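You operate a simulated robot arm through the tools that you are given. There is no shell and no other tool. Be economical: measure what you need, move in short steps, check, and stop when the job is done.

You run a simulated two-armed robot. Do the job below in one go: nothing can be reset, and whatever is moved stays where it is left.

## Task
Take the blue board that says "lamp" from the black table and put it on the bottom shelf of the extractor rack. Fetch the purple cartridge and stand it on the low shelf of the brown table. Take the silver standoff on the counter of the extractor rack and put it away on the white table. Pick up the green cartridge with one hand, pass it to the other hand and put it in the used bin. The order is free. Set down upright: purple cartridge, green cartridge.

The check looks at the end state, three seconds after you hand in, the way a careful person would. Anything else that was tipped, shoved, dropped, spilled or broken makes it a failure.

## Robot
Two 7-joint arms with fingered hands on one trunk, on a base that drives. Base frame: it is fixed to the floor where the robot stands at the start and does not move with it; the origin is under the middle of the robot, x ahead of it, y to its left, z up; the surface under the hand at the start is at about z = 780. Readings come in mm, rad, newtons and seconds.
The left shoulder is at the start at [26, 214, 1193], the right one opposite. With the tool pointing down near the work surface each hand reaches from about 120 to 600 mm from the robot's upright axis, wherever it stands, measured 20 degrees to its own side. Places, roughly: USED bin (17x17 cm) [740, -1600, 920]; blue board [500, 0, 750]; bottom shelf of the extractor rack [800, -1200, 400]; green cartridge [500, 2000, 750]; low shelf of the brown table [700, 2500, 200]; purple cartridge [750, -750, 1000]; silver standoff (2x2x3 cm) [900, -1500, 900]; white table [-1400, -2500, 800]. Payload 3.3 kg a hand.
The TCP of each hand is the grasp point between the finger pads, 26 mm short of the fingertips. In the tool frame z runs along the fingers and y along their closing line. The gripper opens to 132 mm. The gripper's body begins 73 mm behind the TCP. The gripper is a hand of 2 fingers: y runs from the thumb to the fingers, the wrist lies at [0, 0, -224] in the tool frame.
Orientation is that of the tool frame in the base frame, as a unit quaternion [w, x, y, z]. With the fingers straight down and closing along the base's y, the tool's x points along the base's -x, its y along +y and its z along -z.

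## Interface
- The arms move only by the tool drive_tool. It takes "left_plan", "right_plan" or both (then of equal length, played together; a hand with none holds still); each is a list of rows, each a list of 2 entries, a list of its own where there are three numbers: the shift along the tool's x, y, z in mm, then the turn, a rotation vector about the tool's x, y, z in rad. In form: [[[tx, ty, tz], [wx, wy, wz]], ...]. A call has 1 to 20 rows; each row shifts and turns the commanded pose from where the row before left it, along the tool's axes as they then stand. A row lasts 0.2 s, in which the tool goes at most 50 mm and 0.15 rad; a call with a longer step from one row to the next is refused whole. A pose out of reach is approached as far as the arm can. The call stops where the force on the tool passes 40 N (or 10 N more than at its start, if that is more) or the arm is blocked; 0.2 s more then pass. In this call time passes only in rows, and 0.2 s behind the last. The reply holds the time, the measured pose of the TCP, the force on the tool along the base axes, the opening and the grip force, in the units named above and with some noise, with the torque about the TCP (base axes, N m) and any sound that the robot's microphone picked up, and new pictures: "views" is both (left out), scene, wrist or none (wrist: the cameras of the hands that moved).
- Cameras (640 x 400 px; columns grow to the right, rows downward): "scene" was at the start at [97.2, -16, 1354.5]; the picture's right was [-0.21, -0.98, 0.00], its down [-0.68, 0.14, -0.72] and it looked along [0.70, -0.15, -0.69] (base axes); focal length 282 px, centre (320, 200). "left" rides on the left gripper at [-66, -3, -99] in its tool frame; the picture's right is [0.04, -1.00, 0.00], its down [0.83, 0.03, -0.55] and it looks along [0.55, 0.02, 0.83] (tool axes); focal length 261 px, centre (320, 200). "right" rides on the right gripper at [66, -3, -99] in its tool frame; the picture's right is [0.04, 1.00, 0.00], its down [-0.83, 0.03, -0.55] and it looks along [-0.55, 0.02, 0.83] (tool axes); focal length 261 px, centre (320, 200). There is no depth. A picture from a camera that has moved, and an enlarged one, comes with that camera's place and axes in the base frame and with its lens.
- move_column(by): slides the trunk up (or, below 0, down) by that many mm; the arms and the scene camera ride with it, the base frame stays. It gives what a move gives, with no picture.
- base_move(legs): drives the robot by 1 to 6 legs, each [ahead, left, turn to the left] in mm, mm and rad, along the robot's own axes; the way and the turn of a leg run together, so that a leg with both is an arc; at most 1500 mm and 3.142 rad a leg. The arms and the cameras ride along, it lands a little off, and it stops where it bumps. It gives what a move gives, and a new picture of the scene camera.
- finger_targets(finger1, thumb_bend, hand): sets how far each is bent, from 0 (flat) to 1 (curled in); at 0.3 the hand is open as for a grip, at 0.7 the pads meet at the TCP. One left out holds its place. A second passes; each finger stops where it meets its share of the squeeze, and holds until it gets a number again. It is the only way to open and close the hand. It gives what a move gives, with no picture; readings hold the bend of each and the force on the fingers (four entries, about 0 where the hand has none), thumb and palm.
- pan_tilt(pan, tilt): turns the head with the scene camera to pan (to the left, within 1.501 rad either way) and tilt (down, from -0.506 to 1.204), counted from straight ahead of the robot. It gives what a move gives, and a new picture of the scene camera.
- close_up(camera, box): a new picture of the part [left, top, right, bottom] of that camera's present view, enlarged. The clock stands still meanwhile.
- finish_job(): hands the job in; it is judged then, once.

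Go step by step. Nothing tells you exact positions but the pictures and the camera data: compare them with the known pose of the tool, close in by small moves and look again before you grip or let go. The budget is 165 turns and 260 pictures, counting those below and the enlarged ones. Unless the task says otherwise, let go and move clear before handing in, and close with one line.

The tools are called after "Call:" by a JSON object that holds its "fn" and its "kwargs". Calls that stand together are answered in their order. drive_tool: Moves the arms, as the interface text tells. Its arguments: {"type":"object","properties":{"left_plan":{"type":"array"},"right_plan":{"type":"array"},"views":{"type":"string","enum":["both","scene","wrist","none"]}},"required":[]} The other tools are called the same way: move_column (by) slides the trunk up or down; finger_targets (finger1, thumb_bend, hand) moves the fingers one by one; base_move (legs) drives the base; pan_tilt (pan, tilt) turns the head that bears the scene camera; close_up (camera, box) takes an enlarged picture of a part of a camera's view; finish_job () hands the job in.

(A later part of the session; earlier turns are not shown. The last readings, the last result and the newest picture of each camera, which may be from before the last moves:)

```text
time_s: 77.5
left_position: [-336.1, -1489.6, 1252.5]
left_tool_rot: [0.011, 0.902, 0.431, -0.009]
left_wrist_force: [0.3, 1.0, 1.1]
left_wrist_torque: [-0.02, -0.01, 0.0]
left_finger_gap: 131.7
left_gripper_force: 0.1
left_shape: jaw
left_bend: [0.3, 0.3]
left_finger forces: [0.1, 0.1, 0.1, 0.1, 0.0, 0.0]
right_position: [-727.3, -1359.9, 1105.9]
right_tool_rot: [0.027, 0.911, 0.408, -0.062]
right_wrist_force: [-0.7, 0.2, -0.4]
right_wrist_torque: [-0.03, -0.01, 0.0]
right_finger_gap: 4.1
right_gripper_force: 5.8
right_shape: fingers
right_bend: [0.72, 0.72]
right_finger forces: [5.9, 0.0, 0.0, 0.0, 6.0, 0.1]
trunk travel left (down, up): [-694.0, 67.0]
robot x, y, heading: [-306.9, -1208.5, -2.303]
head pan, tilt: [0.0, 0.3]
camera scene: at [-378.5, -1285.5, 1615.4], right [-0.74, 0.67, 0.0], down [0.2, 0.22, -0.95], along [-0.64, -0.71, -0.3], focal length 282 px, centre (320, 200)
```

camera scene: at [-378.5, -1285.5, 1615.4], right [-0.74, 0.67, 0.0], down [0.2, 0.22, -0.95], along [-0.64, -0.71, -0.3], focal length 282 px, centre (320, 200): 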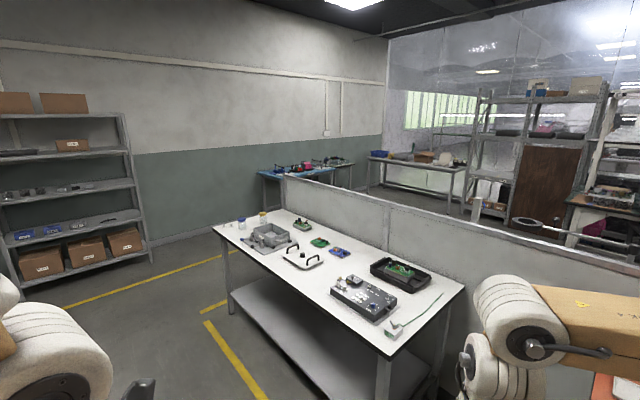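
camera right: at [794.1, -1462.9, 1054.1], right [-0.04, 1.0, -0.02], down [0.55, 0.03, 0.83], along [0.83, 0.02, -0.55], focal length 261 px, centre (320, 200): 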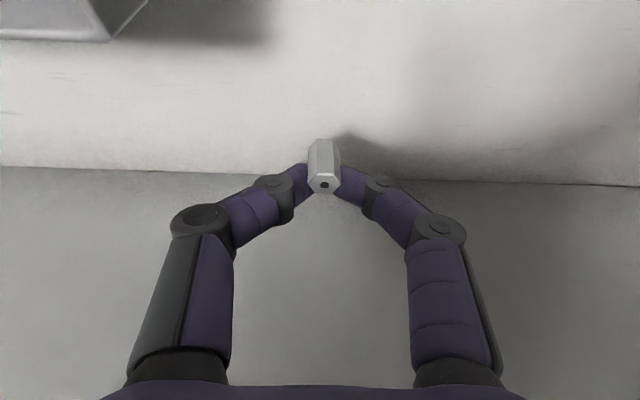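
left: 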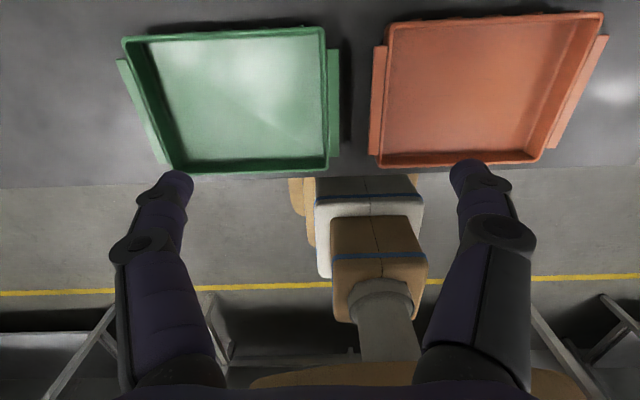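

The white table spans about x -1690..-1080, y -3230..-1700, z≈800; a free spot seems to be near [-1180, -2245]. I drive there facing -x, keeping the hand above its front edge.

Call:
{"fn": "base_move", "kwargs": {"legs": [[0, 0, -0.839], [0, 1250, 0], [430, 0, 0]]}}

Call:
{"fn": "pan_tilt", "kwargs": {"pan": -0.2, "tilt": 0.8}}

Call:
{"fn": "close_up", "kwargs": {"camera": "right", "box": [0, 0, 640, 400]}}

```text
time_s: 88.3
left_position: [-952.9, -2654.9, 1251.2]
left_tool_rot: [0.006, 0.999, 0.038, -0.011]
left_wrist_force: [-0.6, 0.1, 0.5]
left_wrist_torque: [0.02, 0.02, 0.01]
left_finger_gap: 132.0
left_gripper_force: 0.1
left_shape: jaw
left_bend: [0.3, 0.3]
left_finger forces: [0.1, 0.0, 0.1, 0.0, 0.0, 0.1]
right_position: [-1127.9, -2280.3, 1106.1]
right_tool_rot: [0.001, 0.998, 0.013, -0.066]
right_wrist_force: [0.2, -0.1, -0.7]
right_wrist_torque: [-0.04, -0.01, 0.0]
right_finger_gap: 4.3
right_gripper_force: 6.2
right_shape: fingers
right_bend: [0.72, 0.72]
right_finger forces: [5.9, 0.0, 0.1, 0.0, 5.9, 0.0]
trunk travel left (down, up): [-694.0, 67.0]
robot x, y, heading: [-730.1, -2483.5, -3.113]
head pan, tilt: [0.0, 0.3]
camera scene: at [-835.5, -2485.5, 1615.5], right [-0.03, 1.0, 0.0], down [0.3, 0.01, -0.96], along [-0.95, -0.02, -0.3], focal length 282 px, centre (320, 200)
```

scene: 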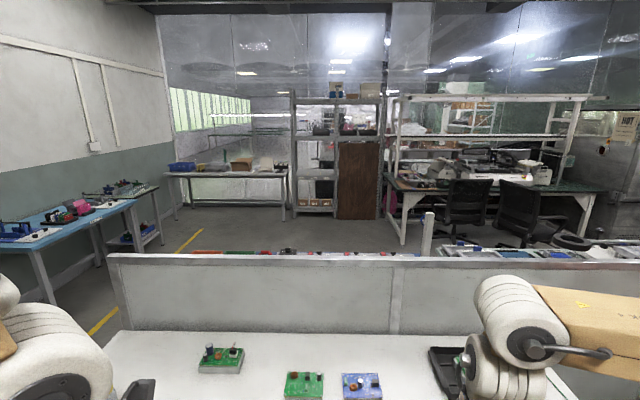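

```text
time_s: 89.3
left_position: [-951.0, -2654.5, 1252.2]
left_tool_rot: [0.007, 0.999, 0.039, -0.012]
left_wrist_force: [0.6, 0.5, -0.6]
left_wrist_torque: [0.03, -0.03, -0.03]
left_finger_gap: 132.0
left_gripper_force: 0.0
left_shape: jaw
left_bend: [0.3, 0.3]
left_finger forces: [0.0, 0.0, 0.0, 0.0, 0.1, 0.0]
right_position: [-1126.0, -2281.2, 1105.7]
right_tool_rot: [0.0, 0.998, 0.013, -0.067]
right_wrist_force: [0.3, 0.0, -1.2]
right_wrist_torque: [0.0, -0.01, 0.02]
right_finger_gap: 4.1
right_gripper_force: 5.9
right_shape: fingers
right_bend: [0.72, 0.72]
right_finger forces: [5.9, 0.1, 0.0, 0.0, 5.9, 0.1]
trunk travel left (down, up): [-694.0, 67.0]
robot x, y, heading: [-727.6, -2485.9, -3.112]
head pan, tilt: [-0.201, 0.799]
camera scene: at [-820.9, -2469.1, 1571.2], right [0.17, 0.98, 0.0], down [0.71, -0.12, -0.7], along [-0.69, 0.12, -0.72], focal length 282 px, centre (320, 200)
```

scene: 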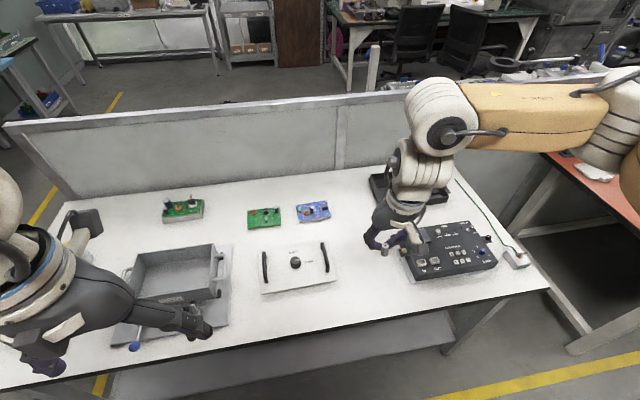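

```text
1.00 times, centred on (320, 200) of right (not enlarged: the box is as wide or as high as the picture)
camera zoom: at [-1049.1, -2276.3, 1194.0], right [0.07, -1.0, -0.01], down [-0.75, -0.05, 0.66], along [-0.66, -0.04, -0.75], focal length 261 px, centre (320, 200)
```

zoom: 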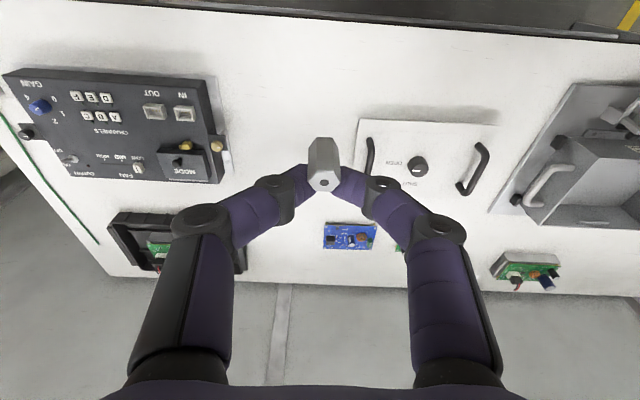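

The spot between the black mixer and the plate with handles is free: about [-1195, -2238]. I restore the grasp tilt so the standoff is vertical, move over the spot, and lower the trunk.

Call:
{"fn": "drive_tool", "kwargs": {"right_plan": [[[0, 0, 0], [0, -0.132, 0]], [[0, 0, 0], [0, -0.132, 0]], [[-28, -22, 12], [0, 0, 0]], [[-28, -22, 12], [0, 0, 0]]], "views": "none"}}

Call:
{"fn": "move_column", "kwargs": {"by": -230}}

Call:
{"fn": "close_up", "kwargs": {"camera": "right", "box": [0, 0, 640, 400]}}

Call:
{"fn": "close_up", "kwargs": {"camera": "scene", "box": [200, 120, 520, 320]}}

```text
time_s: 90.3
left_position: [-952.9, -2654.2, 1251.2]
left_tool_rot: [0.006, 0.999, 0.039, -0.013]
left_wrist_force: [0.4, 0.6, -0.1]
left_wrist_torque: [-0.02, -0.03, -0.02]
left_finger_gap: 131.8
left_gripper_force: 0.2
left_shape: jaw
left_bend: [0.3, 0.3]
left_finger forces: [0.0, 0.0, 0.1, 0.1, 0.0, 0.0]
right_position: [-1188.4, -2238.8, 1104.6]
right_tool_rot: [0.003, 0.98, 0.014, -0.197]
right_wrist_force: [0.8, -0.3, -0.8]
right_wrist_torque: [-0.03, 0.03, -0.01]
right_finger_gap: 3.5
right_gripper_force: 5.2
right_shape: fingers
right_bend: [0.72, 0.72]
right_finger forces: [5.7, 0.0, 0.0, 0.0, 5.8, 0.0]
trunk travel left (down, up): [-694.0, 67.0]
robot x, y, heading: [-729.8, -2485.6, -3.116]
head pan, tilt: [-0.201, 0.799]
```

```text
time_s: 92.7
left_position: [-951.6, -2653.9, 1022.2]
left_tool_rot: [0.005, 0.999, 0.038, -0.013]
left_wrist_force: [-0.4, 0.2, 0.0]
left_wrist_torque: [0.02, 0.02, -0.01]
left_finger_gap: 132.0
left_gripper_force: 0.1
left_shape: jaw
left_bend: [0.3, 0.3]
left_finger forces: [0.0, 0.0, 0.0, 0.0, 0.1, 0.1]
right_position: [-1189.2, -2237.8, 876.0]
right_tool_rot: [0.003, 0.98, 0.013, -0.196]
right_wrist_force: [0.1, 0.4, -0.5]
right_wrist_torque: [0.01, 0.01, 0.05]
right_finger_gap: 3.8
right_gripper_force: 6.1
right_shape: fingers
right_bend: [0.72, 0.72]
right_finger forces: [5.7, 0.0, 0.1, 0.0, 5.8, 0.1]
trunk travel left (down, up): [-464.0, 297.0]
robot x, y, heading: [-727.8, -2484.6, -3.116]
head pan, tilt: [-0.201, 0.799]
```

```text
1.00 times, centred on (320, 200) of right (not enlarged: the box is as wide or as high as the picture)
camera zoom: at [-1090.5, -2233.2, 940.3], right [0.06, -1.0, -0.02], down [-0.55, -0.05, 0.83], along [-0.83, -0.04, -0.55], focal length 261 px, centre (320, 200)
```

zoom: 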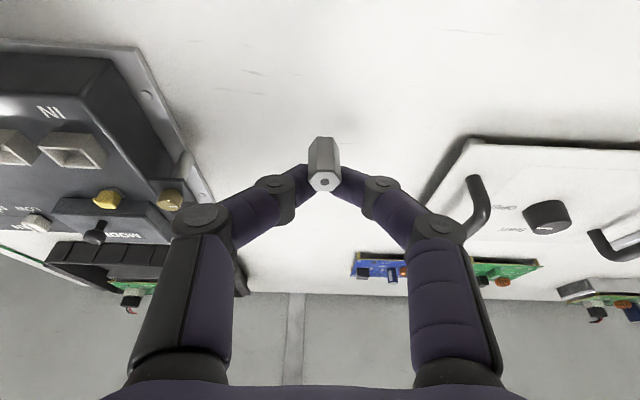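

```text
2.00 times, centred on (360, 220) of scene
camera zoom: at [-829.6, -2469.3, 1341.0], right [0.17, 0.98, 0.0], down [0.71, -0.12, -0.7], along [-0.69, 0.12, -0.72], focal length 565 px, centre (240, 160)
```

zoom: 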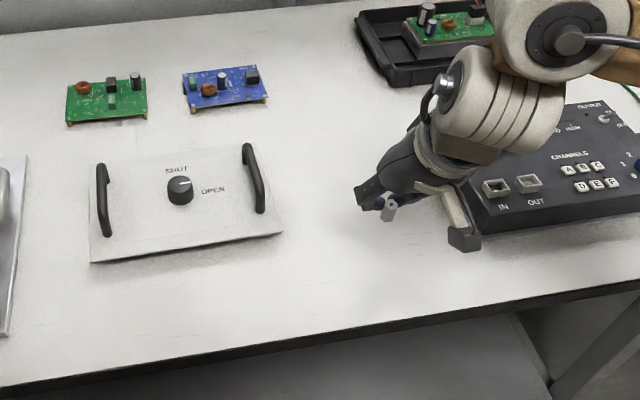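

The landing spot is free on all sides. I lower with the arm toward contact near TCP z 834.

Call:
{"fn": "drive_tool", "kwargs": {"right_plan": [[[6, 0, 14], [0, 0, 0]], [[6, 0, 14], [0, 0, 0]], [[2, 0, 5], [0, 0, 0]]], "views": "none"}}

Call:
{"fn": "drive_tool", "kwargs": {"right_plan": [[[1.2, 0, 2.8], [0, 0, 0]]], "views": "none"}}

Call:
{"fn": "drive_tool", "kwargs": {"right_plan": [[[1.2, 0, 2.8], [0, 0, 0]]], "views": "none"}}

Call:
{"fn": "close_up", "kwargs": {"camera": "scene", "box": [360, 180, 456, 240]}}

```text
time_s: 93.5
left_position: [-951.8, -2654.6, 1021.0]
left_tool_rot: [0.007, 0.999, 0.038, -0.012]
left_wrist_force: [-0.2, -0.8, -0.1]
left_wrist_torque: [0.0, 0.0, 0.04]
left_finger_gap: 131.9
left_gripper_force: 0.0
left_shape: jaw
left_bend: [0.3, 0.3]
left_finger forces: [0.0, 0.0, 0.0, 0.0, 0.0, 0.1]
right_position: [-1188.3, -2239.1, 839.7]
right_tool_rot: [0.003, 0.98, 0.013, -0.197]
right_wrist_force: [-0.4, 0.6, -1.0]
right_wrist_torque: [-0.01, -0.01, -0.03]
right_finger_gap: 3.5
right_gripper_force: 5.4
right_shape: fingers
right_bend: [0.72, 0.72]
right_finger forces: [5.5, 0.0, 0.1, 0.0, 5.6, 0.1]
trunk travel left (down, up): [-464.0, 297.0]
robot x, y, heading: [-730.2, -2482.5, -3.117]
head pan, tilt: [-0.201, 0.799]
```

```text
time_s: 93.9
left_position: [-951.4, -2655.7, 1021.9]
left_tool_rot: [0.006, 0.999, 0.039, -0.014]
left_wrist_force: [-1.4, -0.5, 0.1]
left_wrist_torque: [0.02, 0.02, 0.04]
left_finger_gap: 131.8
left_gripper_force: 0.1
left_shape: jaw
left_bend: [0.3, 0.3]
left_finger forces: [0.0, 0.0, 0.0, 0.1, 0.0, 0.0]
right_position: [-1188.2, -2239.4, 837.9]
right_tool_rot: [0.003, 0.98, 0.012, -0.197]
right_wrist_force: [0.3, 0.0, -0.5]
right_wrist_torque: [0.0, 0.0, 0.01]
right_finger_gap: 3.5
right_gripper_force: 5.8
right_shape: fingers
right_bend: [0.72, 0.72]
right_finger forces: [5.6, 0.1, 0.0, 0.1, 5.6, 0.1]
trunk travel left (down, up): [-464.0, 297.0]
robot x, y, heading: [-728.0, -2485.6, -3.115]
head pan, tilt: [-0.201, 0.799]
```

```text
time_s: 94.3
left_position: [-952.4, -2655.5, 1021.3]
left_tool_rot: [0.006, 0.999, 0.038, -0.013]
left_wrist_force: [-0.6, -0.1, -0.2]
left_wrist_torque: [0.04, 0.01, -0.04]
left_finger_gap: 131.9
left_gripper_force: 0.0
left_shape: jaw
left_bend: [0.3, 0.3]
left_finger forces: [0.0, 0.0, 0.1, 0.0, 0.0, 0.1]
right_position: [-1189.0, -2237.5, 833.6]
right_tool_rot: [0.003, 0.98, 0.012, -0.199]
right_wrist_force: [0.8, 0.4, 0.2]
right_wrist_torque: [0.02, 0.03, -0.02]
right_finger_gap: 3.4
right_gripper_force: 5.3
right_shape: fingers
right_bend: [0.72, 0.72]
right_finger forces: [5.5, 0.1, 0.0, 0.0, 5.6, 0.0]
trunk travel left (down, up): [-464.0, 297.0]
robot x, y, heading: [-730.5, -2482.8, -3.113]
head pan, tilt: [-0.201, 0.799]
```

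```text
6.67 times, centred on (408, 210) of scene
camera zoom: at [-829.8, -2469.2, 1340.9], right [0.17, 0.98, 0.0], down [0.71, -0.13, -0.7], along [-0.69, 0.12, -0.72], focal length 1882 px, centre (-267, 133)
```

zoom: 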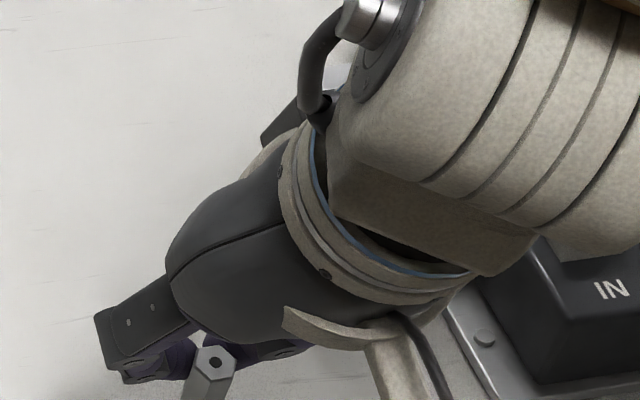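

No contact yet. I continue down in small steps.

Call:
{"fn": "drive_tool", "kwargs": {"right_plan": [[[1.2, 0, 2.8], [0, 0, 0]]], "views": "none"}}

Call:
{"fn": "drive_tool", "kwargs": {"right_plan": [[[1.2, 0, 2.8], [0, 0, 0]]], "views": "wrist"}}

```text
time_s: 94.7
left_position: [-950.7, -2655.4, 1022.5]
left_tool_rot: [0.006, 0.999, 0.039, -0.012]
left_wrist_force: [-1.0, 0.4, 0.5]
left_wrist_torque: [0.0, -0.01, -0.01]
left_finger_gap: 131.8
left_gripper_force: 0.1
left_shape: jaw
left_bend: [0.3, 0.3]
left_finger forces: [0.0, 0.0, 0.1, 0.0, 0.0, 0.0]
right_position: [-1187.9, -2238.2, 830.6]
right_tool_rot: [0.002, 0.98, 0.012, -0.198]
right_wrist_force: [0.5, 0.3, -0.5]
right_wrist_torque: [-0.02, -0.01, 0.01]
right_finger_gap: 3.3
right_gripper_force: 6.1
right_shape: fingers
right_bend: [0.72, 0.72]
right_finger forces: [5.6, 0.1, 0.1, 0.0, 5.6, 0.0]
trunk travel left (down, up): [-464.0, 297.0]
robot x, y, heading: [-731.8, -2484.9, -3.114]
head pan, tilt: [-0.201, 0.799]
```

```text
time_s: 95.1
left_position: [-952.0, -2656.4, 1022.9]
left_tool_rot: [0.006, 0.999, 0.038, -0.013]
left_wrist_force: [-0.5, -0.7, 0.4]
left_wrist_torque: [0.01, 0.02, -0.05]
left_finger_gap: 131.7
left_gripper_force: 0.0
left_shape: jaw
left_bend: [0.3, 0.3]
left_finger forces: [0.1, 0.1, 0.0, 0.1, 0.0, 0.1]
right_position: [-1188.9, -2239.4, 827.9]
right_tool_rot: [0.002, 0.98, 0.012, -0.197]
right_wrist_force: [-0.1, 0.8, 0.0]
right_wrist_torque: [0.01, -0.01, -0.01]
right_finger_gap: 3.4
right_gripper_force: 5.0
right_shape: fingers
right_bend: [0.72, 0.72]
right_finger forces: [5.5, 0.1, 0.1, 0.1, 5.6, 0.0]
trunk travel left (down, up): [-464.0, 297.0]
robot x, y, heading: [-731.4, -2482.9, -3.117]
head pan, tilt: [-0.201, 0.799]
camera right: at [-1090.4, -2233.1, 891.7], right [0.06, -1.0, -0.02], down [-0.55, -0.05, 0.83], along [-0.83, -0.04, -0.55], focal length 261 px, centre (320, 200)
```

right: 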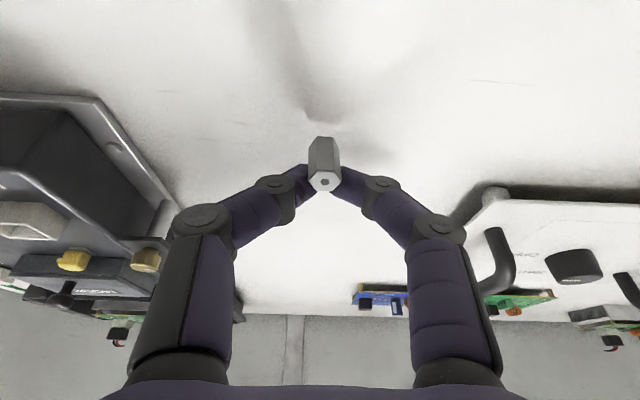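

Call:
{"fn": "drive_tool", "kwargs": {"right_plan": [[[1.2, 0, 2.8], [0, 0, 0]], [[0.8, 0, 1.8], [0, 0, 0]]], "views": "none"}}

Call:
{"fn": "drive_tool", "kwargs": {"right_plan": [[[0.8, 0, 1.8], [0, 0, 0]]], "views": "wrist"}}

```text
time_s: 95.7
left_position: [-951.1, -2654.8, 1022.9]
left_tool_rot: [0.006, 0.999, 0.039, -0.013]
left_wrist_force: [0.2, 0.5, -0.6]
left_wrist_torque: [-0.01, 0.0, 0.03]
left_finger_gap: 131.9
left_gripper_force: 0.1
left_shape: jaw
left_bend: [0.3, 0.3]
left_finger forces: [0.0, 0.1, 0.0, 0.0, 0.0, 0.0]
right_position: [-1188.5, -2239.0, 821.9]
right_tool_rot: [0.002, 0.98, 0.011, -0.198]
right_wrist_force: [0.0, -0.2, 0.2]
right_wrist_torque: [-0.04, -0.02, -0.01]
right_finger_gap: 3.6
right_gripper_force: 5.8
right_shape: fingers
right_bend: [0.72, 0.72]
right_finger forces: [5.7, 0.0, 0.0, 0.0, 5.6, 0.0]
trunk travel left (down, up): [-464.0, 297.0]
robot x, y, heading: [-730.1, -2487.9, -3.116]
head pan, tilt: [-0.201, 0.799]
```

```text
time_s: 96.1
left_position: [-951.9, -2655.3, 1023.0]
left_tool_rot: [0.006, 0.999, 0.039, -0.012]
left_wrist_force: [-0.3, 0.9, 0.4]
left_wrist_torque: [0.0, -0.01, -0.02]
left_finger_gap: 132.1
left_gripper_force: 0.1
left_shape: jaw
left_bend: [0.3, 0.3]
left_finger forces: [0.0, 0.1, 0.0, 0.0, 0.1, 0.1]
right_position: [-1188.8, -2239.3, 820.3]
right_tool_rot: [0.003, 0.98, 0.013, -0.198]
right_wrist_force: [0.2, -0.8, -0.3]
right_wrist_torque: [0.0, -0.02, 0.01]
right_finger_gap: 3.6
right_gripper_force: 6.3
right_shape: fingers
right_bend: [0.72, 0.72]
right_finger forces: [5.6, 0.0, 0.0, 0.0, 5.6, 0.1]
trunk travel left (down, up): [-464.0, 297.0]
robot x, y, heading: [-730.8, -2483.1, -3.116]
head pan, tilt: [-0.201, 0.799]
camera right: at [-1090.8, -2233.2, 885.3], right [0.06, -1.0, -0.02], down [-0.55, -0.05, 0.83], along [-0.83, -0.04, -0.55], focal length 261 px, centre (320, 200)
```

right: 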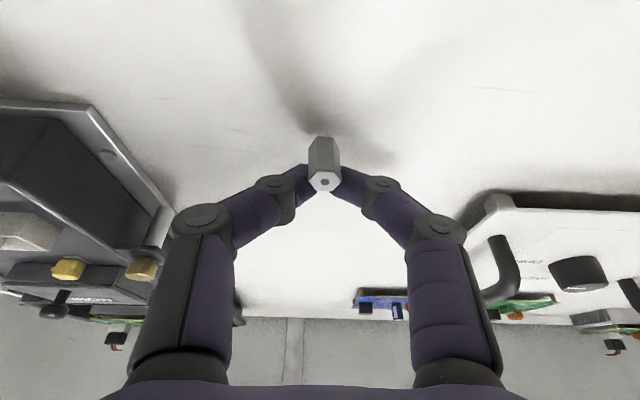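

Call:
{"fn": "drive_tool", "kwargs": {"right_plan": [[[0.8, 0, 1.8], [0, 0, 0]]], "views": "none"}}

Call:
{"fn": "drive_tool", "kwargs": {"right_plan": [[[0.8, 0, 1.8], [0, 0, 0]]], "views": "none"}}

Call:
{"fn": "close_up", "kwargs": {"camera": "right", "box": [240, 80, 400, 180]}}

```text
time_s: 96.5
left_position: [-951.3, -2655.1, 1021.6]
left_tool_rot: [0.005, 0.999, 0.039, -0.013]
left_wrist_force: [0.5, 1.1, 1.1]
left_wrist_torque: [-0.02, -0.01, -0.02]
left_finger_gap: 131.7
left_gripper_force: 0.1
left_shape: jaw
left_bend: [0.3, 0.3]
left_finger forces: [0.1, 0.1, 0.0, 0.0, 0.0, 0.1]
right_position: [-1189.2, -2239.0, 818.0]
right_tool_rot: [0.003, 0.98, 0.013, -0.197]
right_wrist_force: [0.5, -0.3, -0.6]
right_wrist_torque: [-0.03, -0.02, 0.0]
right_finger_gap: 3.3
right_gripper_force: 5.6
right_shape: fingers
right_bend: [0.72, 0.72]
right_finger forces: [5.6, 0.0, 0.0, 0.1, 5.6, 0.0]
trunk travel left (down, up): [-464.0, 297.0]
robot x, y, heading: [-725.3, -2486.9, -3.11]
head pan, tilt: [-0.201, 0.799]
```

```text
time_s: 96.9
left_position: [-950.9, -2655.4, 1021.2]
left_tool_rot: [0.006, 0.999, 0.039, -0.013]
left_wrist_force: [0.0, -0.9, -0.4]
left_wrist_torque: [0.0, 0.0, -0.02]
left_finger_gap: 131.8
left_gripper_force: 0.1
left_shape: jaw
left_bend: [0.3, 0.3]
left_finger forces: [0.0, 0.0, 0.0, 0.0, 0.1, 0.0]
right_position: [-1189.5, -2239.4, 816.9]
right_tool_rot: [0.003, 0.98, 0.012, -0.197]
right_wrist_force: [0.1, -0.2, 0.0]
right_wrist_torque: [-0.01, 0.01, -0.02]
right_finger_gap: 3.6
right_gripper_force: 5.7
right_shape: fingers
right_bend: [0.72, 0.72]
right_finger forces: [5.6, 0.1, 0.1, 0.0, 5.6, 0.1]
trunk travel left (down, up): [-464.0, 297.0]
robot x, y, heading: [-728.8, -2483.4, -3.115]
head pan, tilt: [-0.201, 0.799]
```

```text
4.00 times, centred on (320, 130) of right
camera zoom: at [-1090.8, -2233.2, 881.3], right [0.06, -1.0, -0.02], down [-0.55, -0.05, 0.83], along [-0.83, -0.04, -0.55], focal length 1043 px, centre (320, 480)
```

zoom: 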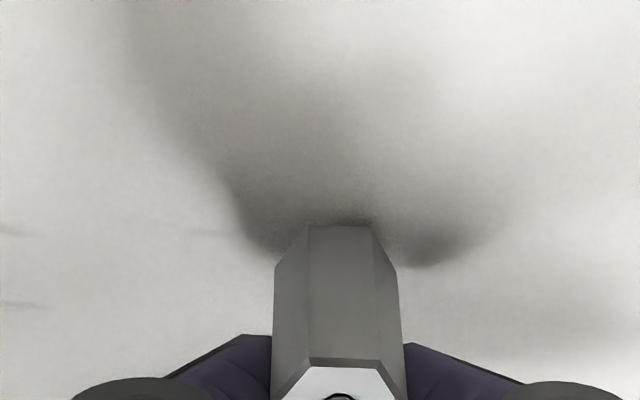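

Almost touching. One or two more small steps.

Call:
{"fn": "drive_tool", "kwargs": {"right_plan": [[[0.6, 0, 1.4], [0, 0, 0]]], "views": "none"}}

Call:
{"fn": "drive_tool", "kwargs": {"right_plan": [[[0.6, 0, 1.4], [0, 0, 0]]], "views": "none"}}

Call:
{"fn": "close_up", "kwargs": {"camera": "right", "box": [240, 80, 400, 180]}}

```text
time_s: 97.3
left_position: [-950.6, -2655.2, 1022.4]
left_tool_rot: [0.006, 0.999, 0.039, -0.012]
left_wrist_force: [-0.2, -0.1, 0.4]
left_wrist_torque: [-0.02, -0.02, 0.03]
left_finger_gap: 131.8
left_gripper_force: 0.0
left_shape: jaw
left_bend: [0.3, 0.3]
left_finger forces: [0.1, 0.0, 0.0, 0.0, 0.0, 0.0]
right_position: [-1188.4, -2238.1, 813.8]
right_tool_rot: [0.002, 0.98, 0.012, -0.198]
right_wrist_force: [0.4, -0.5, 0.0]
right_wrist_torque: [0.03, 0.0, -0.01]
right_finger_gap: 3.6
right_gripper_force: 5.7
right_shape: fingers
right_bend: [0.72, 0.72]
right_finger forces: [5.6, 0.1, 0.0, 0.0, 5.6, 0.1]
trunk travel left (down, up): [-464.0, 297.0]
robot x, y, heading: [-733.8, -2485.8, -3.112]
head pan, tilt: [-0.201, 0.799]
```

```text
time_s: 97.7
left_position: [-950.3, -2654.8, 1021.9]
left_tool_rot: [0.006, 0.999, 0.038, -0.013]
left_wrist_force: [-1.3, 0.0, 0.2]
left_wrist_torque: [-0.01, 0.03, -0.01]
left_finger_gap: 132.1
left_gripper_force: 0.1
left_shape: jaw
left_bend: [0.3, 0.3]
left_finger forces: [0.1, 0.0, 0.0, 0.1, 0.0, 0.0]
right_position: [-1187.7, -2238.4, 814.0]
right_tool_rot: [0.002, 0.98, 0.012, -0.198]
right_wrist_force: [-0.1, -0.1, -0.3]
right_wrist_torque: [-0.01, 0.01, 0.0]
right_finger_gap: 3.6
right_gripper_force: 5.5
right_shape: fingers
right_bend: [0.72, 0.72]
right_finger forces: [5.6, 0.0, 0.0, 0.0, 5.6, 0.0]
trunk travel left (down, up): [-464.0, 297.0]
robot x, y, heading: [-727.2, -2487.1, -3.118]
head pan, tilt: [-0.201, 0.799]
```

```text
4.00 times, centred on (320, 130) of right
camera zoom: at [-1090.7, -2233.2, 878.3], right [0.06, -1.0, -0.02], down [-0.55, -0.05, 0.83], along [-0.83, -0.04, -0.55], focal length 1043 px, centre (320, 480)
```

zoom: 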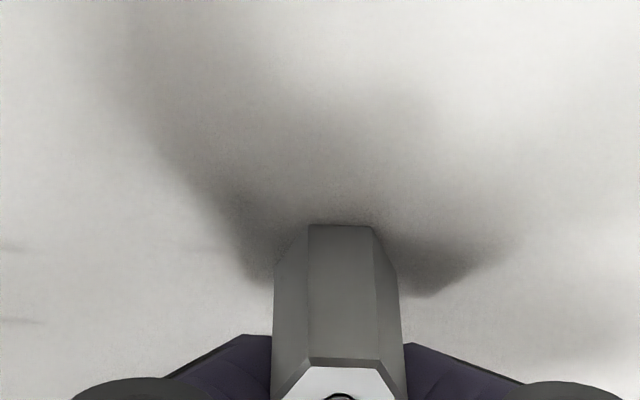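

Call:
{"fn": "drive_tool", "kwargs": {"right_plan": [[[0.6, 0, 1.4], [0, 0, 0]]], "views": "none"}}

Call:
{"fn": "drive_tool", "kwargs": {"right_plan": [[[0.6, 0, 1.4], [0, 0, 0]]], "views": "none"}}

Call:
{"fn": "drive_tool", "kwargs": {"right_plan": [[[0.6, 0, 1.4], [0, 0, 0]]], "views": "none"}}

Call:
{"fn": "close_up", "kwargs": {"camera": "right", "box": [240, 80, 400, 180]}}

```text
time_s: 98.1
left_position: [-952.2, -2655.3, 1022.5]
left_tool_rot: [0.007, 0.999, 0.037, -0.013]
left_wrist_force: [0.4, 0.0, 0.1]
left_wrist_torque: [0.01, 0.01, 0.01]
left_finger_gap: 131.7
left_gripper_force: 0.1
left_shape: jaw
left_bend: [0.3, 0.3]
left_finger forces: [0.0, 0.1, 0.0, 0.0, 0.0, 0.0]
right_position: [-1187.5, -2237.8, 812.5]
right_tool_rot: [0.002, 0.98, 0.012, -0.198]
right_wrist_force: [-0.5, 0.0, 0.3]
right_wrist_torque: [-0.02, 0.04, 0.02]
right_finger_gap: 3.4
right_gripper_force: 6.0
right_shape: fingers
right_bend: [0.72, 0.72]
right_finger forces: [5.8, 0.0, 0.0, 0.1, 5.8, 0.1]
trunk travel left (down, up): [-464.0, 297.0]
robot x, y, heading: [-730.5, -2486.2, -3.111]
head pan, tilt: [-0.201, 0.799]
```

```text
time_s: 98.5
left_position: [-951.9, -2654.4, 1022.4]
left_tool_rot: [0.006, 0.999, 0.038, -0.013]
left_wrist_force: [-0.3, -1.2, 0.0]
left_wrist_torque: [0.01, 0.01, 0.01]
left_finger_gap: 131.9
left_gripper_force: 0.1
left_shape: jaw
left_bend: [0.3, 0.3]
left_finger forces: [0.0, 0.0, 0.0, 0.1, 0.0, 0.0]
right_position: [-1188.5, -2239.2, 810.6]
right_tool_rot: [0.002, 0.98, 0.012, -0.198]
right_wrist_force: [-0.7, 0.5, 3.6]
right_wrist_torque: [0.0, 0.04, -0.02]
right_finger_gap: 3.3
right_gripper_force: 6.6
right_shape: fingers
right_bend: [0.73, 0.72]
right_finger forces: [6.5, 0.1, 0.0, 0.1, 6.7, 0.0]
trunk travel left (down, up): [-464.0, 297.0]
robot x, y, heading: [-729.6, -2485.2, -3.116]
head pan, tilt: [-0.201, 0.799]
```

```text
time_s: 98.9
left_position: [-949.7, -2655.1, 1021.5]
left_tool_rot: [0.006, 0.999, 0.039, -0.013]
left_wrist_force: [-0.4, 0.1, 0.5]
left_wrist_torque: [0.02, 0.01, 0.01]
left_finger_gap: 132.1
left_gripper_force: 0.1
left_shape: jaw
left_bend: [0.3, 0.3]
left_finger forces: [0.0, 0.0, 0.1, 0.0, 0.0, 0.0]
right_position: [-1188.9, -2239.0, 809.4]
right_tool_rot: [0.003, 0.98, 0.011, -0.199]
right_wrist_force: [-0.6, 0.8, 8.1]
right_wrist_torque: [0.0, 0.04, 0.0]
right_finger_gap: 2.7
right_gripper_force: 8.0
right_shape: fingers
right_bend: [0.73, 0.72]
right_finger forces: [7.5, 0.0, 0.0, 0.0, 7.7, 0.0]
trunk travel left (down, up): [-464.0, 297.0]
robot x, y, heading: [-731.9, -2484.8, -3.115]
head pan, tilt: [-0.201, 0.799]
```

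```text
4.00 times, centred on (320, 130) of right
camera zoom: at [-1090.4, -2233.4, 874.2], right [0.06, -1.0, -0.02], down [-0.55, -0.05, 0.83], along [-0.83, -0.04, -0.55], focal length 1043 px, centre (320, 480)
```

zoom: 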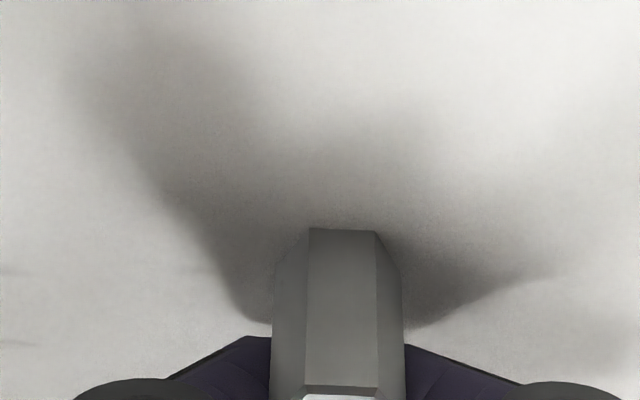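

Contact. I ease up 1 mm, open, and check that it stands.

Call:
{"fn": "drive_tool", "kwargs": {"right_plan": [[[-0.5, 0, -1.2], [0, 0, 0]]], "views": "none"}}

Call:
{"fn": "finger_targets", "kwargs": {"hand": "right", "finger1": 0.5, "thumb_bend": 0.5}}

Call:
{"fn": "close_up", "kwargs": {"camera": "right", "box": [160, 80, 480, 280]}}

```text
time_s: 99.3
left_position: [-951.7, -2655.4, 1021.1]
left_tool_rot: [0.006, 0.999, 0.039, -0.013]
left_wrist_force: [-0.1, 0.1, 0.4]
left_wrist_torque: [-0.01, 0.01, 0.02]
left_finger_gap: 131.8
left_gripper_force: 0.1
left_shape: jaw
left_bend: [0.3, 0.3]
left_finger forces: [0.0, 0.0, 0.0, 0.0, 0.1, 0.0]
right_position: [-1187.4, -2238.7, 809.5]
right_tool_rot: [0.003, 0.98, 0.013, -0.198]
right_wrist_force: [-1.0, 0.4, 3.6]
right_wrist_torque: [-0.01, -0.01, 0.01]
right_finger_gap: 2.5
right_gripper_force: 7.0
right_shape: fingers
right_bend: [0.73, 0.72]
right_finger forces: [7.0, 0.1, 0.1, 0.1, 7.3, 0.0]
trunk travel left (down, up): [-464.0, 297.0]
robot x, y, heading: [-730.0, -2486.0, -3.117]
head pan, tilt: [-0.201, 0.799]
```

```text
time_s: 100.3
left_position: [-950.0, -2655.2, 1022.5]
left_tool_rot: [0.005, 0.999, 0.039, -0.013]
left_wrist_force: [-0.7, 0.0, -0.9]
left_wrist_torque: [0.02, 0.02, -0.02]
left_finger_gap: 131.7
left_gripper_force: 0.0
left_shape: jaw
left_bend: [0.3, 0.3]
left_finger forces: [0.0, 0.1, 0.0, 0.0, 0.0, 0.0]
right_position: [-1188.0, -2239.8, 811.8]
right_tool_rot: [0.002, 0.98, 0.013, -0.198]
right_wrist_force: [-2.6, -2.6, 20.7]
right_wrist_torque: [0.25, 0.24, 0.15]
right_finger_gap: 59.5
right_gripper_force: 10.7
right_shape: fingers
right_bend: [0.51, 0.52]
right_finger forces: [5.7, 0.1, 0.0, 0.0, 15.4, 0.0]
trunk travel left (down, up): [-464.0, 297.0]
robot x, y, heading: [-728.1, -2485.4, -3.116]
head pan, tilt: [-0.201, 0.799]
```

```text
2.00 times, centred on (320, 180) of right
camera zoom: at [-1089.8, -2234.4, 876.2], right [0.06, -1.0, -0.02], down [-0.55, -0.05, 0.83], along [-0.83, -0.04, -0.55], focal length 521 px, centre (320, 240)
```

zoom: 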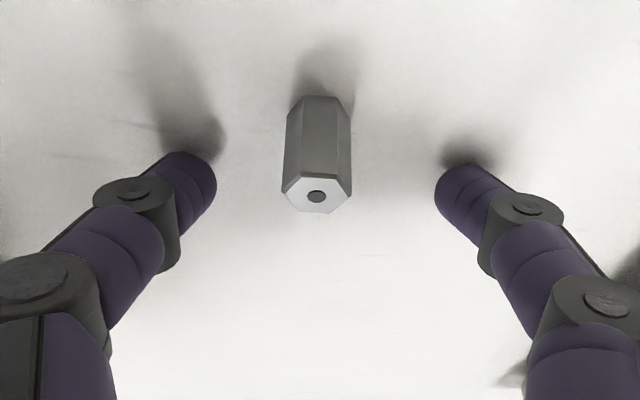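

It stands free. I raise the hand, then check.

Call:
{"fn": "drive_tool", "kwargs": {"right_plan": [[[-8, 0, -18], [0, 0, 0]], [[-14, 0, -32], [0, 0, 0]], [[-16, 0, -37], [0, 0, 0]], [[-16, 0, -37], [0, 0, 0]]], "views": "wrist"}}

Call:
{"fn": "move_column", "kwargs": {"by": 150}}

```text
time_s: 101.3
left_position: [-950.4, -2654.8, 1021.4]
left_tool_rot: [0.006, 0.999, 0.038, -0.012]
left_wrist_force: [0.1, 0.7, -0.3]
left_wrist_torque: [0.0, -0.01, 0.0]
left_finger_gap: 132.0
left_gripper_force: 0.1
left_shape: jaw
left_bend: [0.3, 0.3]
left_finger forces: [0.0, 0.0, 0.1, 0.0, 0.0, 0.0]
right_position: [-1189.3, -2241.6, 946.4]
right_tool_rot: [0.003, 0.98, 0.013, -0.196]
right_wrist_force: [0.0, 0.3, -0.2]
right_wrist_torque: [0.0, -0.01, 0.02]
right_finger_gap: 66.0
right_gripper_force: 0.1
right_shape: fingers
right_bend: [0.5, 0.5]
right_finger forces: [0.0, 0.0, 0.1, 0.1, 0.0, 0.0]
trunk travel left (down, up): [-464.0, 297.0]
robot x, y, heading: [-731.2, -2489.6, -3.114]
head pan, tilt: [-0.201, 0.799]
camera right: at [-1091.4, -2234.4, 1011.2], right [0.06, -1.0, -0.02], down [-0.55, -0.05, 0.83], along [-0.83, -0.04, -0.55], focal length 261 px, centre (320, 200)
```

right: 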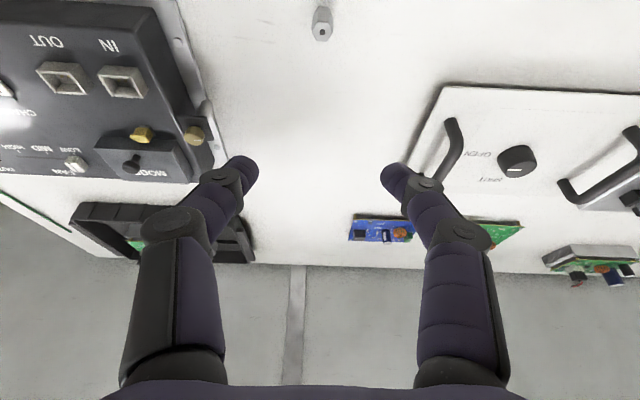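

```text
time_s: 103.0
left_position: [-953.1, -2654.7, 1172.3]
left_tool_rot: [0.007, 0.999, 0.04, -0.013]
left_wrist_force: [0.2, 0.2, -0.7]
left_wrist_torque: [-0.05, -0.01, -0.02]
left_finger_gap: 131.9
left_gripper_force: 0.0
left_shape: jaw
left_bend: [0.3, 0.3]
left_finger forces: [0.0, 0.0, 0.0, 0.0, 0.0, 0.0]
right_position: [-1190.8, -2239.1, 1095.7]
right_tool_rot: [0.002, 0.98, 0.012, -0.197]
right_wrist_force: [-0.2, -0.8, 0.4]
right_wrist_torque: [-0.02, 0.01, 0.01]
right_finger_gap: 66.0
right_gripper_force: 0.0
right_shape: fingers
right_bend: [0.5, 0.5]
right_finger forces: [0.1, 0.1, 0.0, 0.0, 0.0, 0.1]
trunk travel left (down, up): [-614.0, 147.0]
robot x, y, heading: [-727.1, -2485.1, -3.119]
head pan, tilt: [-0.201, 0.799]
```

The standoff stands on the white table. I retract the right hand and drive back to the rack's front for the purple cartridge.

Call:
{"fn": "base_move", "kwargs": {"legs": [[-400, 0, 0]]}}

Call:
{"fn": "drive_tool", "kwargs": {"right_plan": [[[20, 0, 0], [0, 0.133, 0]], [[30, 0, 0], [0, 0.133, 0]], [[40, 0, 0], [0, 0.134, 0]], [[40, 0, 0], [0, 0, 0]], [[40, 0, 0], [0, 0, 0]]], "views": "none"}}

Call:
{"fn": "base_move", "kwargs": {"legs": [[0, -1335, -0.02], [0, 0, 3.14]]}}

Call:
{"fn": "pan_tilt", "kwargs": {"pan": 0.1, "tilt": 0.4}}

```text
time_s: 105.5
left_position: [-554.7, -2644.3, 1172.3]
left_tool_rot: [0.005, 0.999, 0.041, -0.012]
left_wrist_force: [-0.1, 0.1, 0.4]
left_wrist_torque: [-0.03, 0.01, 0.01]
left_finger_gap: 131.9
left_gripper_force: 0.1
left_shape: jaw
left_bend: [0.3, 0.3]
left_finger forces: [0.0, 0.0, 0.0, 0.0, 0.0, 0.0]
right_position: [-794.6, -2228.1, 1095.0]
right_tool_rot: [0.002, 0.98, 0.014, -0.198]
right_wrist_force: [-0.6, 0.2, 0.1]
right_wrist_torque: [0.0, -0.01, 0.0]
right_finger_gap: 66.1
right_gripper_force: 0.0
right_shape: fingers
right_bend: [0.5, 0.5]
right_finger forces: [0.1, 0.1, 0.1, 0.1, 0.0, 0.1]
trunk travel left (down, up): [-614.0, 147.0]
robot x, y, heading: [-331.9, -2474.5, -3.113]
head pan, tilt: [-0.201, 0.799]
camera scene: at [-425.6, -2458.7, 1491.2], right [0.17, 0.98, 0.0], down [0.71, -0.12, -0.7], along [-0.69, 0.12, -0.72], focal length 282 px, centre (320, 200)
```

scene: 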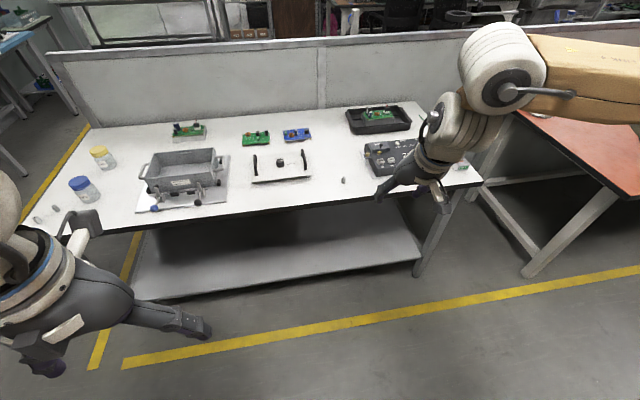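

```text
time_s: 106.7
left_position: [-555.3, -2645.4, 1172.3]
left_tool_rot: [0.006, 0.999, 0.04, -0.013]
left_wrist_force: [0.3, -0.2, 0.4]
left_wrist_torque: [0.0, 0.04, -0.04]
left_finger_gap: 132.1
left_gripper_force: 0.1
left_shape: jaw
left_bend: [0.3, 0.3]
left_finger forces: [0.0, 0.0, 0.0, 0.1, 0.0, 0.0]
right_position: [-628.5, -2223.8, 1075.7]
right_tool_rot: [0.0, 1.0, 0.014, 0.0]
right_wrist_force: [0.7, 0.0, 0.2]
right_wrist_torque: [-0.03, 0.03, -0.04]
right_finger_gap: 66.1
right_gripper_force: 0.1
right_shape: fingers
right_bend: [0.5, 0.5]
right_finger forces: [0.1, 0.1, 0.0, 0.0, 0.0, 0.0]
trunk travel left (down, up): [-614.0, 147.0]
robot x, y, heading: [-333.3, -2476.0, -3.114]
head pan, tilt: [-0.201, 0.799]
```

```text
time_s: 120.8
left_position: [-140.3, -960.3, 1172.2]
left_tool_rot: [0.013, -0.036, 0.999, 0.006]
left_wrist_force: [0.1, 0.3, 0.2]
left_wrist_torque: [-0.01, -0.02, 0.02]
left_finger_gap: 132.0
left_gripper_force: 0.1
left_shape: jaw
left_bend: [0.3, 0.3]
left_finger forces: [0.0, 0.0, 0.0, 0.1, 0.1, 0.0]
right_position: [-70.8, -1382.8, 1074.9]
right_tool_rot: [-0.001, -0.009, 1.0, 0.0]
right_wrist_force: [0.2, 0.4, -0.1]
right_wrist_torque: [0.01, -0.02, -0.01]
right_finger_gap: 65.9
right_gripper_force: 0.1
right_shape: fingers
right_bend: [0.5, 0.5]
right_finger forces: [0.0, 0.0, 0.0, 0.1, 0.0, 0.0]
trunk travel left (down, up): [-614.0, 147.0]
robot x, y, heading: [-363.4, -1130.0, 0.02]
head pan, tilt: [-0.201, 0.799]
camera scene: at [-274.4, -1144.4, 1491.2], right [-0.18, -0.98, 0.0], down [-0.71, 0.13, -0.7], along [0.69, -0.13, -0.72], focal length 282 px, centre (320, 200)
```

scene: 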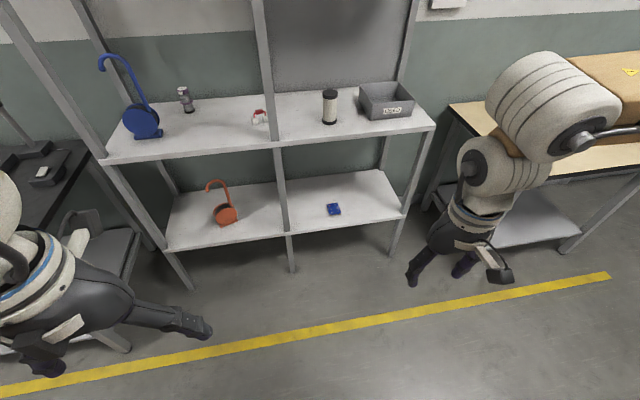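

```text
time_s: 121.7
left_position: [-140.2, -961.3, 1172.6]
left_tool_rot: [0.013, -0.036, 0.999, 0.006]
left_wrist_force: [0.1, -0.7, -0.1]
left_wrist_torque: [0.01, -0.03, 0.04]
left_finger_gap: 131.6
left_gripper_force: 0.1
left_shape: jaw
left_bend: [0.3, 0.3]
left_finger forces: [0.0, 0.0, 0.1, 0.0, 0.0, 0.0]
right_position: [-70.0, -1383.4, 1073.2]
right_tool_rot: [-0.001, -0.009, 1.0, 0.0]
right_wrist_force: [0.2, -0.3, -0.4]
right_wrist_torque: [0.01, 0.01, 0.0]
right_finger_gap: 66.0
right_gripper_force: 0.1
right_shape: fingers
right_bend: [0.5, 0.5]
right_finger forces: [0.0, 0.1, 0.0, 0.1, 0.0, 0.0]
trunk travel left (down, up): [-614.0, 147.0]
robot x, y, heading: [-363.9, -1131.7, 0.019]
head pan, tilt: [0.099, 0.4]
camera scene: at [-261.8, -1119.0, 1526.2], right [0.12, -0.99, 0.0], down [-0.39, -0.05, -0.92], along [0.91, 0.11, -0.39], focal length 282 px, centre (320, 200)
```

scene: 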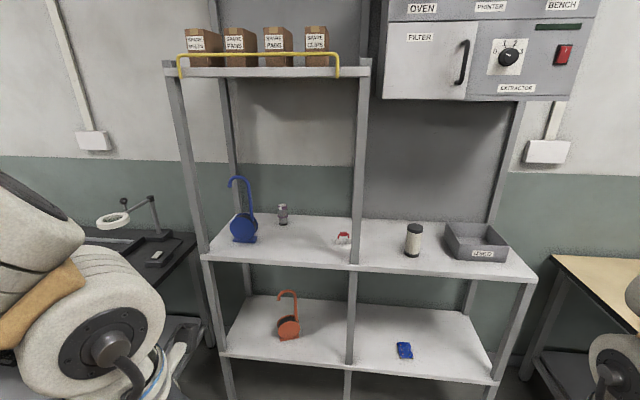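

I lower the trunk a bit, pull the right hand in further, and swing the left hand to a forward-pointing pose for a side grasp.

Call:
{"fn": "move_column", "kwargs": {"by": -90}}

Call:
{"fn": "drive_tool", "kwargs": {"left_plan": [[[-27, 4, 6], [0, -0.1428, 0]], [[-25.9, 4, 9.8], [0, -0.1428, 0]], [[-24.2, 4, 13.4], [0, -0.1428, 0]], [[-22.1, 4, 16.7], [0, -0.1428, 0]], [[-19.5, 4, 19.6], [0, -0.1428, 0]], [[-16.5, 4, 22.2], [0, -0.1428, 0]], [[-13.1, 4, 24.3], [0, -0.1428, 0]], [[-9.6, 4, 25.9], [0, -0.1428, 0]], [[-5.7, 4, 27.1], [0, -0.1428, 0]], [[-1.9, 4, 27.6], [0, -0.1428, 0]], [[2.1, 4, 27.6], [0, -0.1428, 0]]], "right_plan": [[[10, 0, 0], [0, 0, 0]], [[10, 0, 0], [0, 0, 0]], [[10, 0, 0], [0, 0, 0]], [[10, 0, 0], [0, 0, 0]], [[10, 0, 0], [0, 0, 0]], [[10, 0, 0], [0, 0, 0]], [[10, 0, 0], [0, 0, 0]], [[10, 0, 0], [0, 0, 0]], [[5, 0, 0], [0, 0, 0]], [[5, 0, 0], [0, 0, 0]], [[0, 0, 0], [0, 0, 0]]], "views": "both"}}

```text
time_s: 122.9
left_position: [-140.9, -962.5, 1082.5]
left_tool_rot: [0.013, -0.036, 0.999, 0.006]
left_wrist_force: [-0.6, 0.3, -0.7]
left_wrist_torque: [0.04, -0.01, -0.02]
left_finger_gap: 132.0
left_gripper_force: 0.1
left_shape: jaw
left_bend: [0.3, 0.3]
left_finger forces: [0.1, 0.1, 0.0, 0.0, 0.0, 0.0]
right_position: [-71.7, -1383.3, 985.4]
right_tool_rot: [-0.001, -0.01, 1.0, 0.0]
right_wrist_force: [0.2, -0.5, -0.2]
right_wrist_torque: [-0.03, 0.0, 0.02]
right_finger_gap: 65.9
right_gripper_force: 0.0
right_shape: fingers
right_bend: [0.5, 0.5]
right_finger forces: [0.0, 0.0, 0.1, 0.0, 0.0, 0.0]
trunk travel left (down, up): [-524.0, 237.0]
robot x, y, heading: [-369.3, -1134.0, 0.019]
head pan, tilt: [0.099, 0.4]
```

```text
time_s: 125.3
left_position: [-124.7, -960.2, 1073.8]
left_tool_rot: [0.065, -0.019, 0.998, 0.015]
left_wrist_force: [0.5, -0.2, -0.9]
left_wrist_torque: [-0.03, 0.03, -0.03]
left_finger_gap: 131.8
left_gripper_force: 0.0
left_shape: jaw
left_bend: [0.3, 0.3]
left_finger forces: [0.0, 0.0, 0.0, 0.0, 0.0, 0.1]
left hand out of reach, approached as far as the arm can: row 1, 2, 3, 4, 5, 6, 7, 8, 9, 10, 11
right_position: [-105.2, -1383.6, 985.9]
right_tool_rot: [-0.001, -0.009, 1.0, 0.001]
right_wrist_force: [-1.4, 0.5, -0.3]
right_wrist_torque: [0.02, -0.01, 0.01]
right_finger_gap: 66.1
right_gripper_force: 0.0
right_shape: fingers
right_bend: [0.5, 0.5]
right_finger forces: [0.0, 0.1, 0.0, 0.0, 0.0, 0.0]
right hand out of reach, approached as far as the arm can: row 4, 5, 6, 7, 8, 10
trunk travel left (down, up): [-524.0, 237.0]
robot x, y, heading: [-364.5, -1135.1, 0.019]
head pan, tilt: [0.099, 0.4]
camera scene: at [-258.4, -1118.8, 1436.2], right [0.12, -0.99, 0.0], down [-0.39, -0.05, -0.92], along [0.91, 0.11, -0.39], focal length 282 px, centre (320, 200)
camera right: at [-170.8, -1387.5, 1082.5], right [-0.06, 1.0, 0.0], down [0.83, 0.05, 0.55], along [0.55, 0.03, -0.83], focal length 261 px, centre (320, 200)
camera left: at [-70.7, -962.7, 1179.1], right [0.0, -1.0, -0.03], down [-0.9, -0.01, 0.44], along [-0.44, 0.03, -0.9], focal length 261 px, centre (320, 200)
```

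scene: 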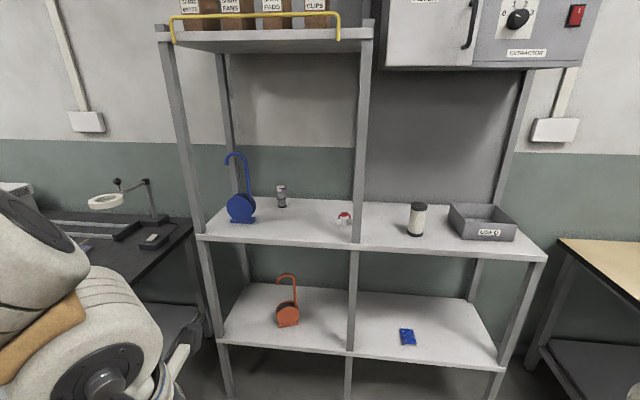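
right: 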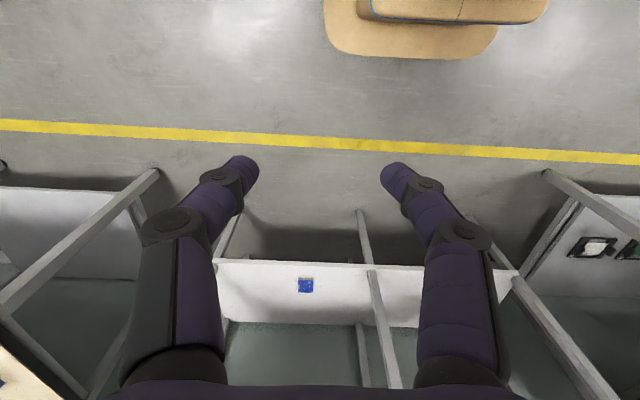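
left: 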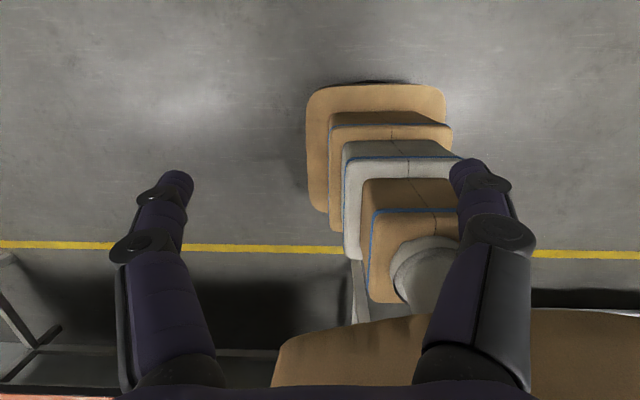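

The left arm is at a limit while folded in. I first extend it forward with the tool down, and then tilt.

Call:
{"fn": "drive_tool", "kwargs": {"left_plan": [[[-40, 0, 0], [0, 0, 0]], [[-40, 0, 0], [0, 0, 0]], [[-40, 0, 0], [0, 0, 0]], [[-40, 0, 0], [0, 0, 0]], [[-40, 0, 0], [0, 0, 0]]], "views": "none"}}

Call:
{"fn": "drive_tool", "kwargs": {"left_plan": [[[0, 0, 0], [0, -0.14, 0]], [[0, 0, 0], [0, -0.14, 0]], [[0, 0, 0], [0, -0.14, 0]], [[0, 0, 0], [0, -0.14, 0]]], "views": "none"}}

```text
time_s: 126.5
left_position: [75.2, -950.8, 1099.4]
left_tool_rot: [0.064, -0.018, 0.998, 0.015]
left_wrist_force: [0.9, -0.6, 0.3]
left_wrist_torque: [0.02, 0.06, 0.0]
left_finger_gap: 131.8
left_gripper_force: 0.0
left_shape: jaw
left_bend: [0.3, 0.3]
left_finger forces: [0.0, 0.1, 0.0, 0.1, 0.0, 0.0]
right_position: [-105.5, -1384.2, 984.8]
right_tool_rot: [-0.002, -0.01, 1.0, -0.001]
right_wrist_force: [0.4, -0.6, 0.6]
right_wrist_torque: [0.02, 0.01, 0.0]
right_finger_gap: 66.2
right_gripper_force: 0.1
right_shape: fingers
right_bend: [0.5, 0.5]
right_finger forces: [0.0, 0.0, 0.0, 0.1, 0.0, 0.0]
trunk travel left (down, up): [-524.0, 237.0]
robot x, y, heading: [-365.6, -1133.4, 0.024]
head pan, tilt: [0.099, 0.4]
```

```text
time_s: 127.5
left_position: [73.3, -953.1, 1100.2]
left_tool_rot: [0.339, -0.014, 0.941, 0.02]
left_wrist_force: [-0.8, 0.2, 0.0]
left_wrist_torque: [0.01, 0.0, 0.01]
left_finger_gap: 131.9
left_gripper_force: 0.1
left_shape: jaw
left_bend: [0.3, 0.3]
left_finger forces: [0.1, 0.0, 0.0, 0.0, 0.1, 0.1]
right_position: [-106.3, -1383.1, 984.3]
right_tool_rot: [-0.001, -0.009, 1.0, -0.001]
right_wrist_force: [-0.9, -0.5, -0.4]
right_wrist_torque: [0.0, 0.0, -0.04]
right_finger_gap: 66.2
right_gripper_force: 0.0
right_shape: fingers
right_bend: [0.5, 0.5]
right_finger forces: [0.0, 0.0, 0.1, 0.0, 0.0, 0.0]
trunk travel left (down, up): [-524.0, 237.0]
robot x, y, heading: [-365.4, -1130.9, 0.013]
head pan, tilt: [0.099, 0.4]
```

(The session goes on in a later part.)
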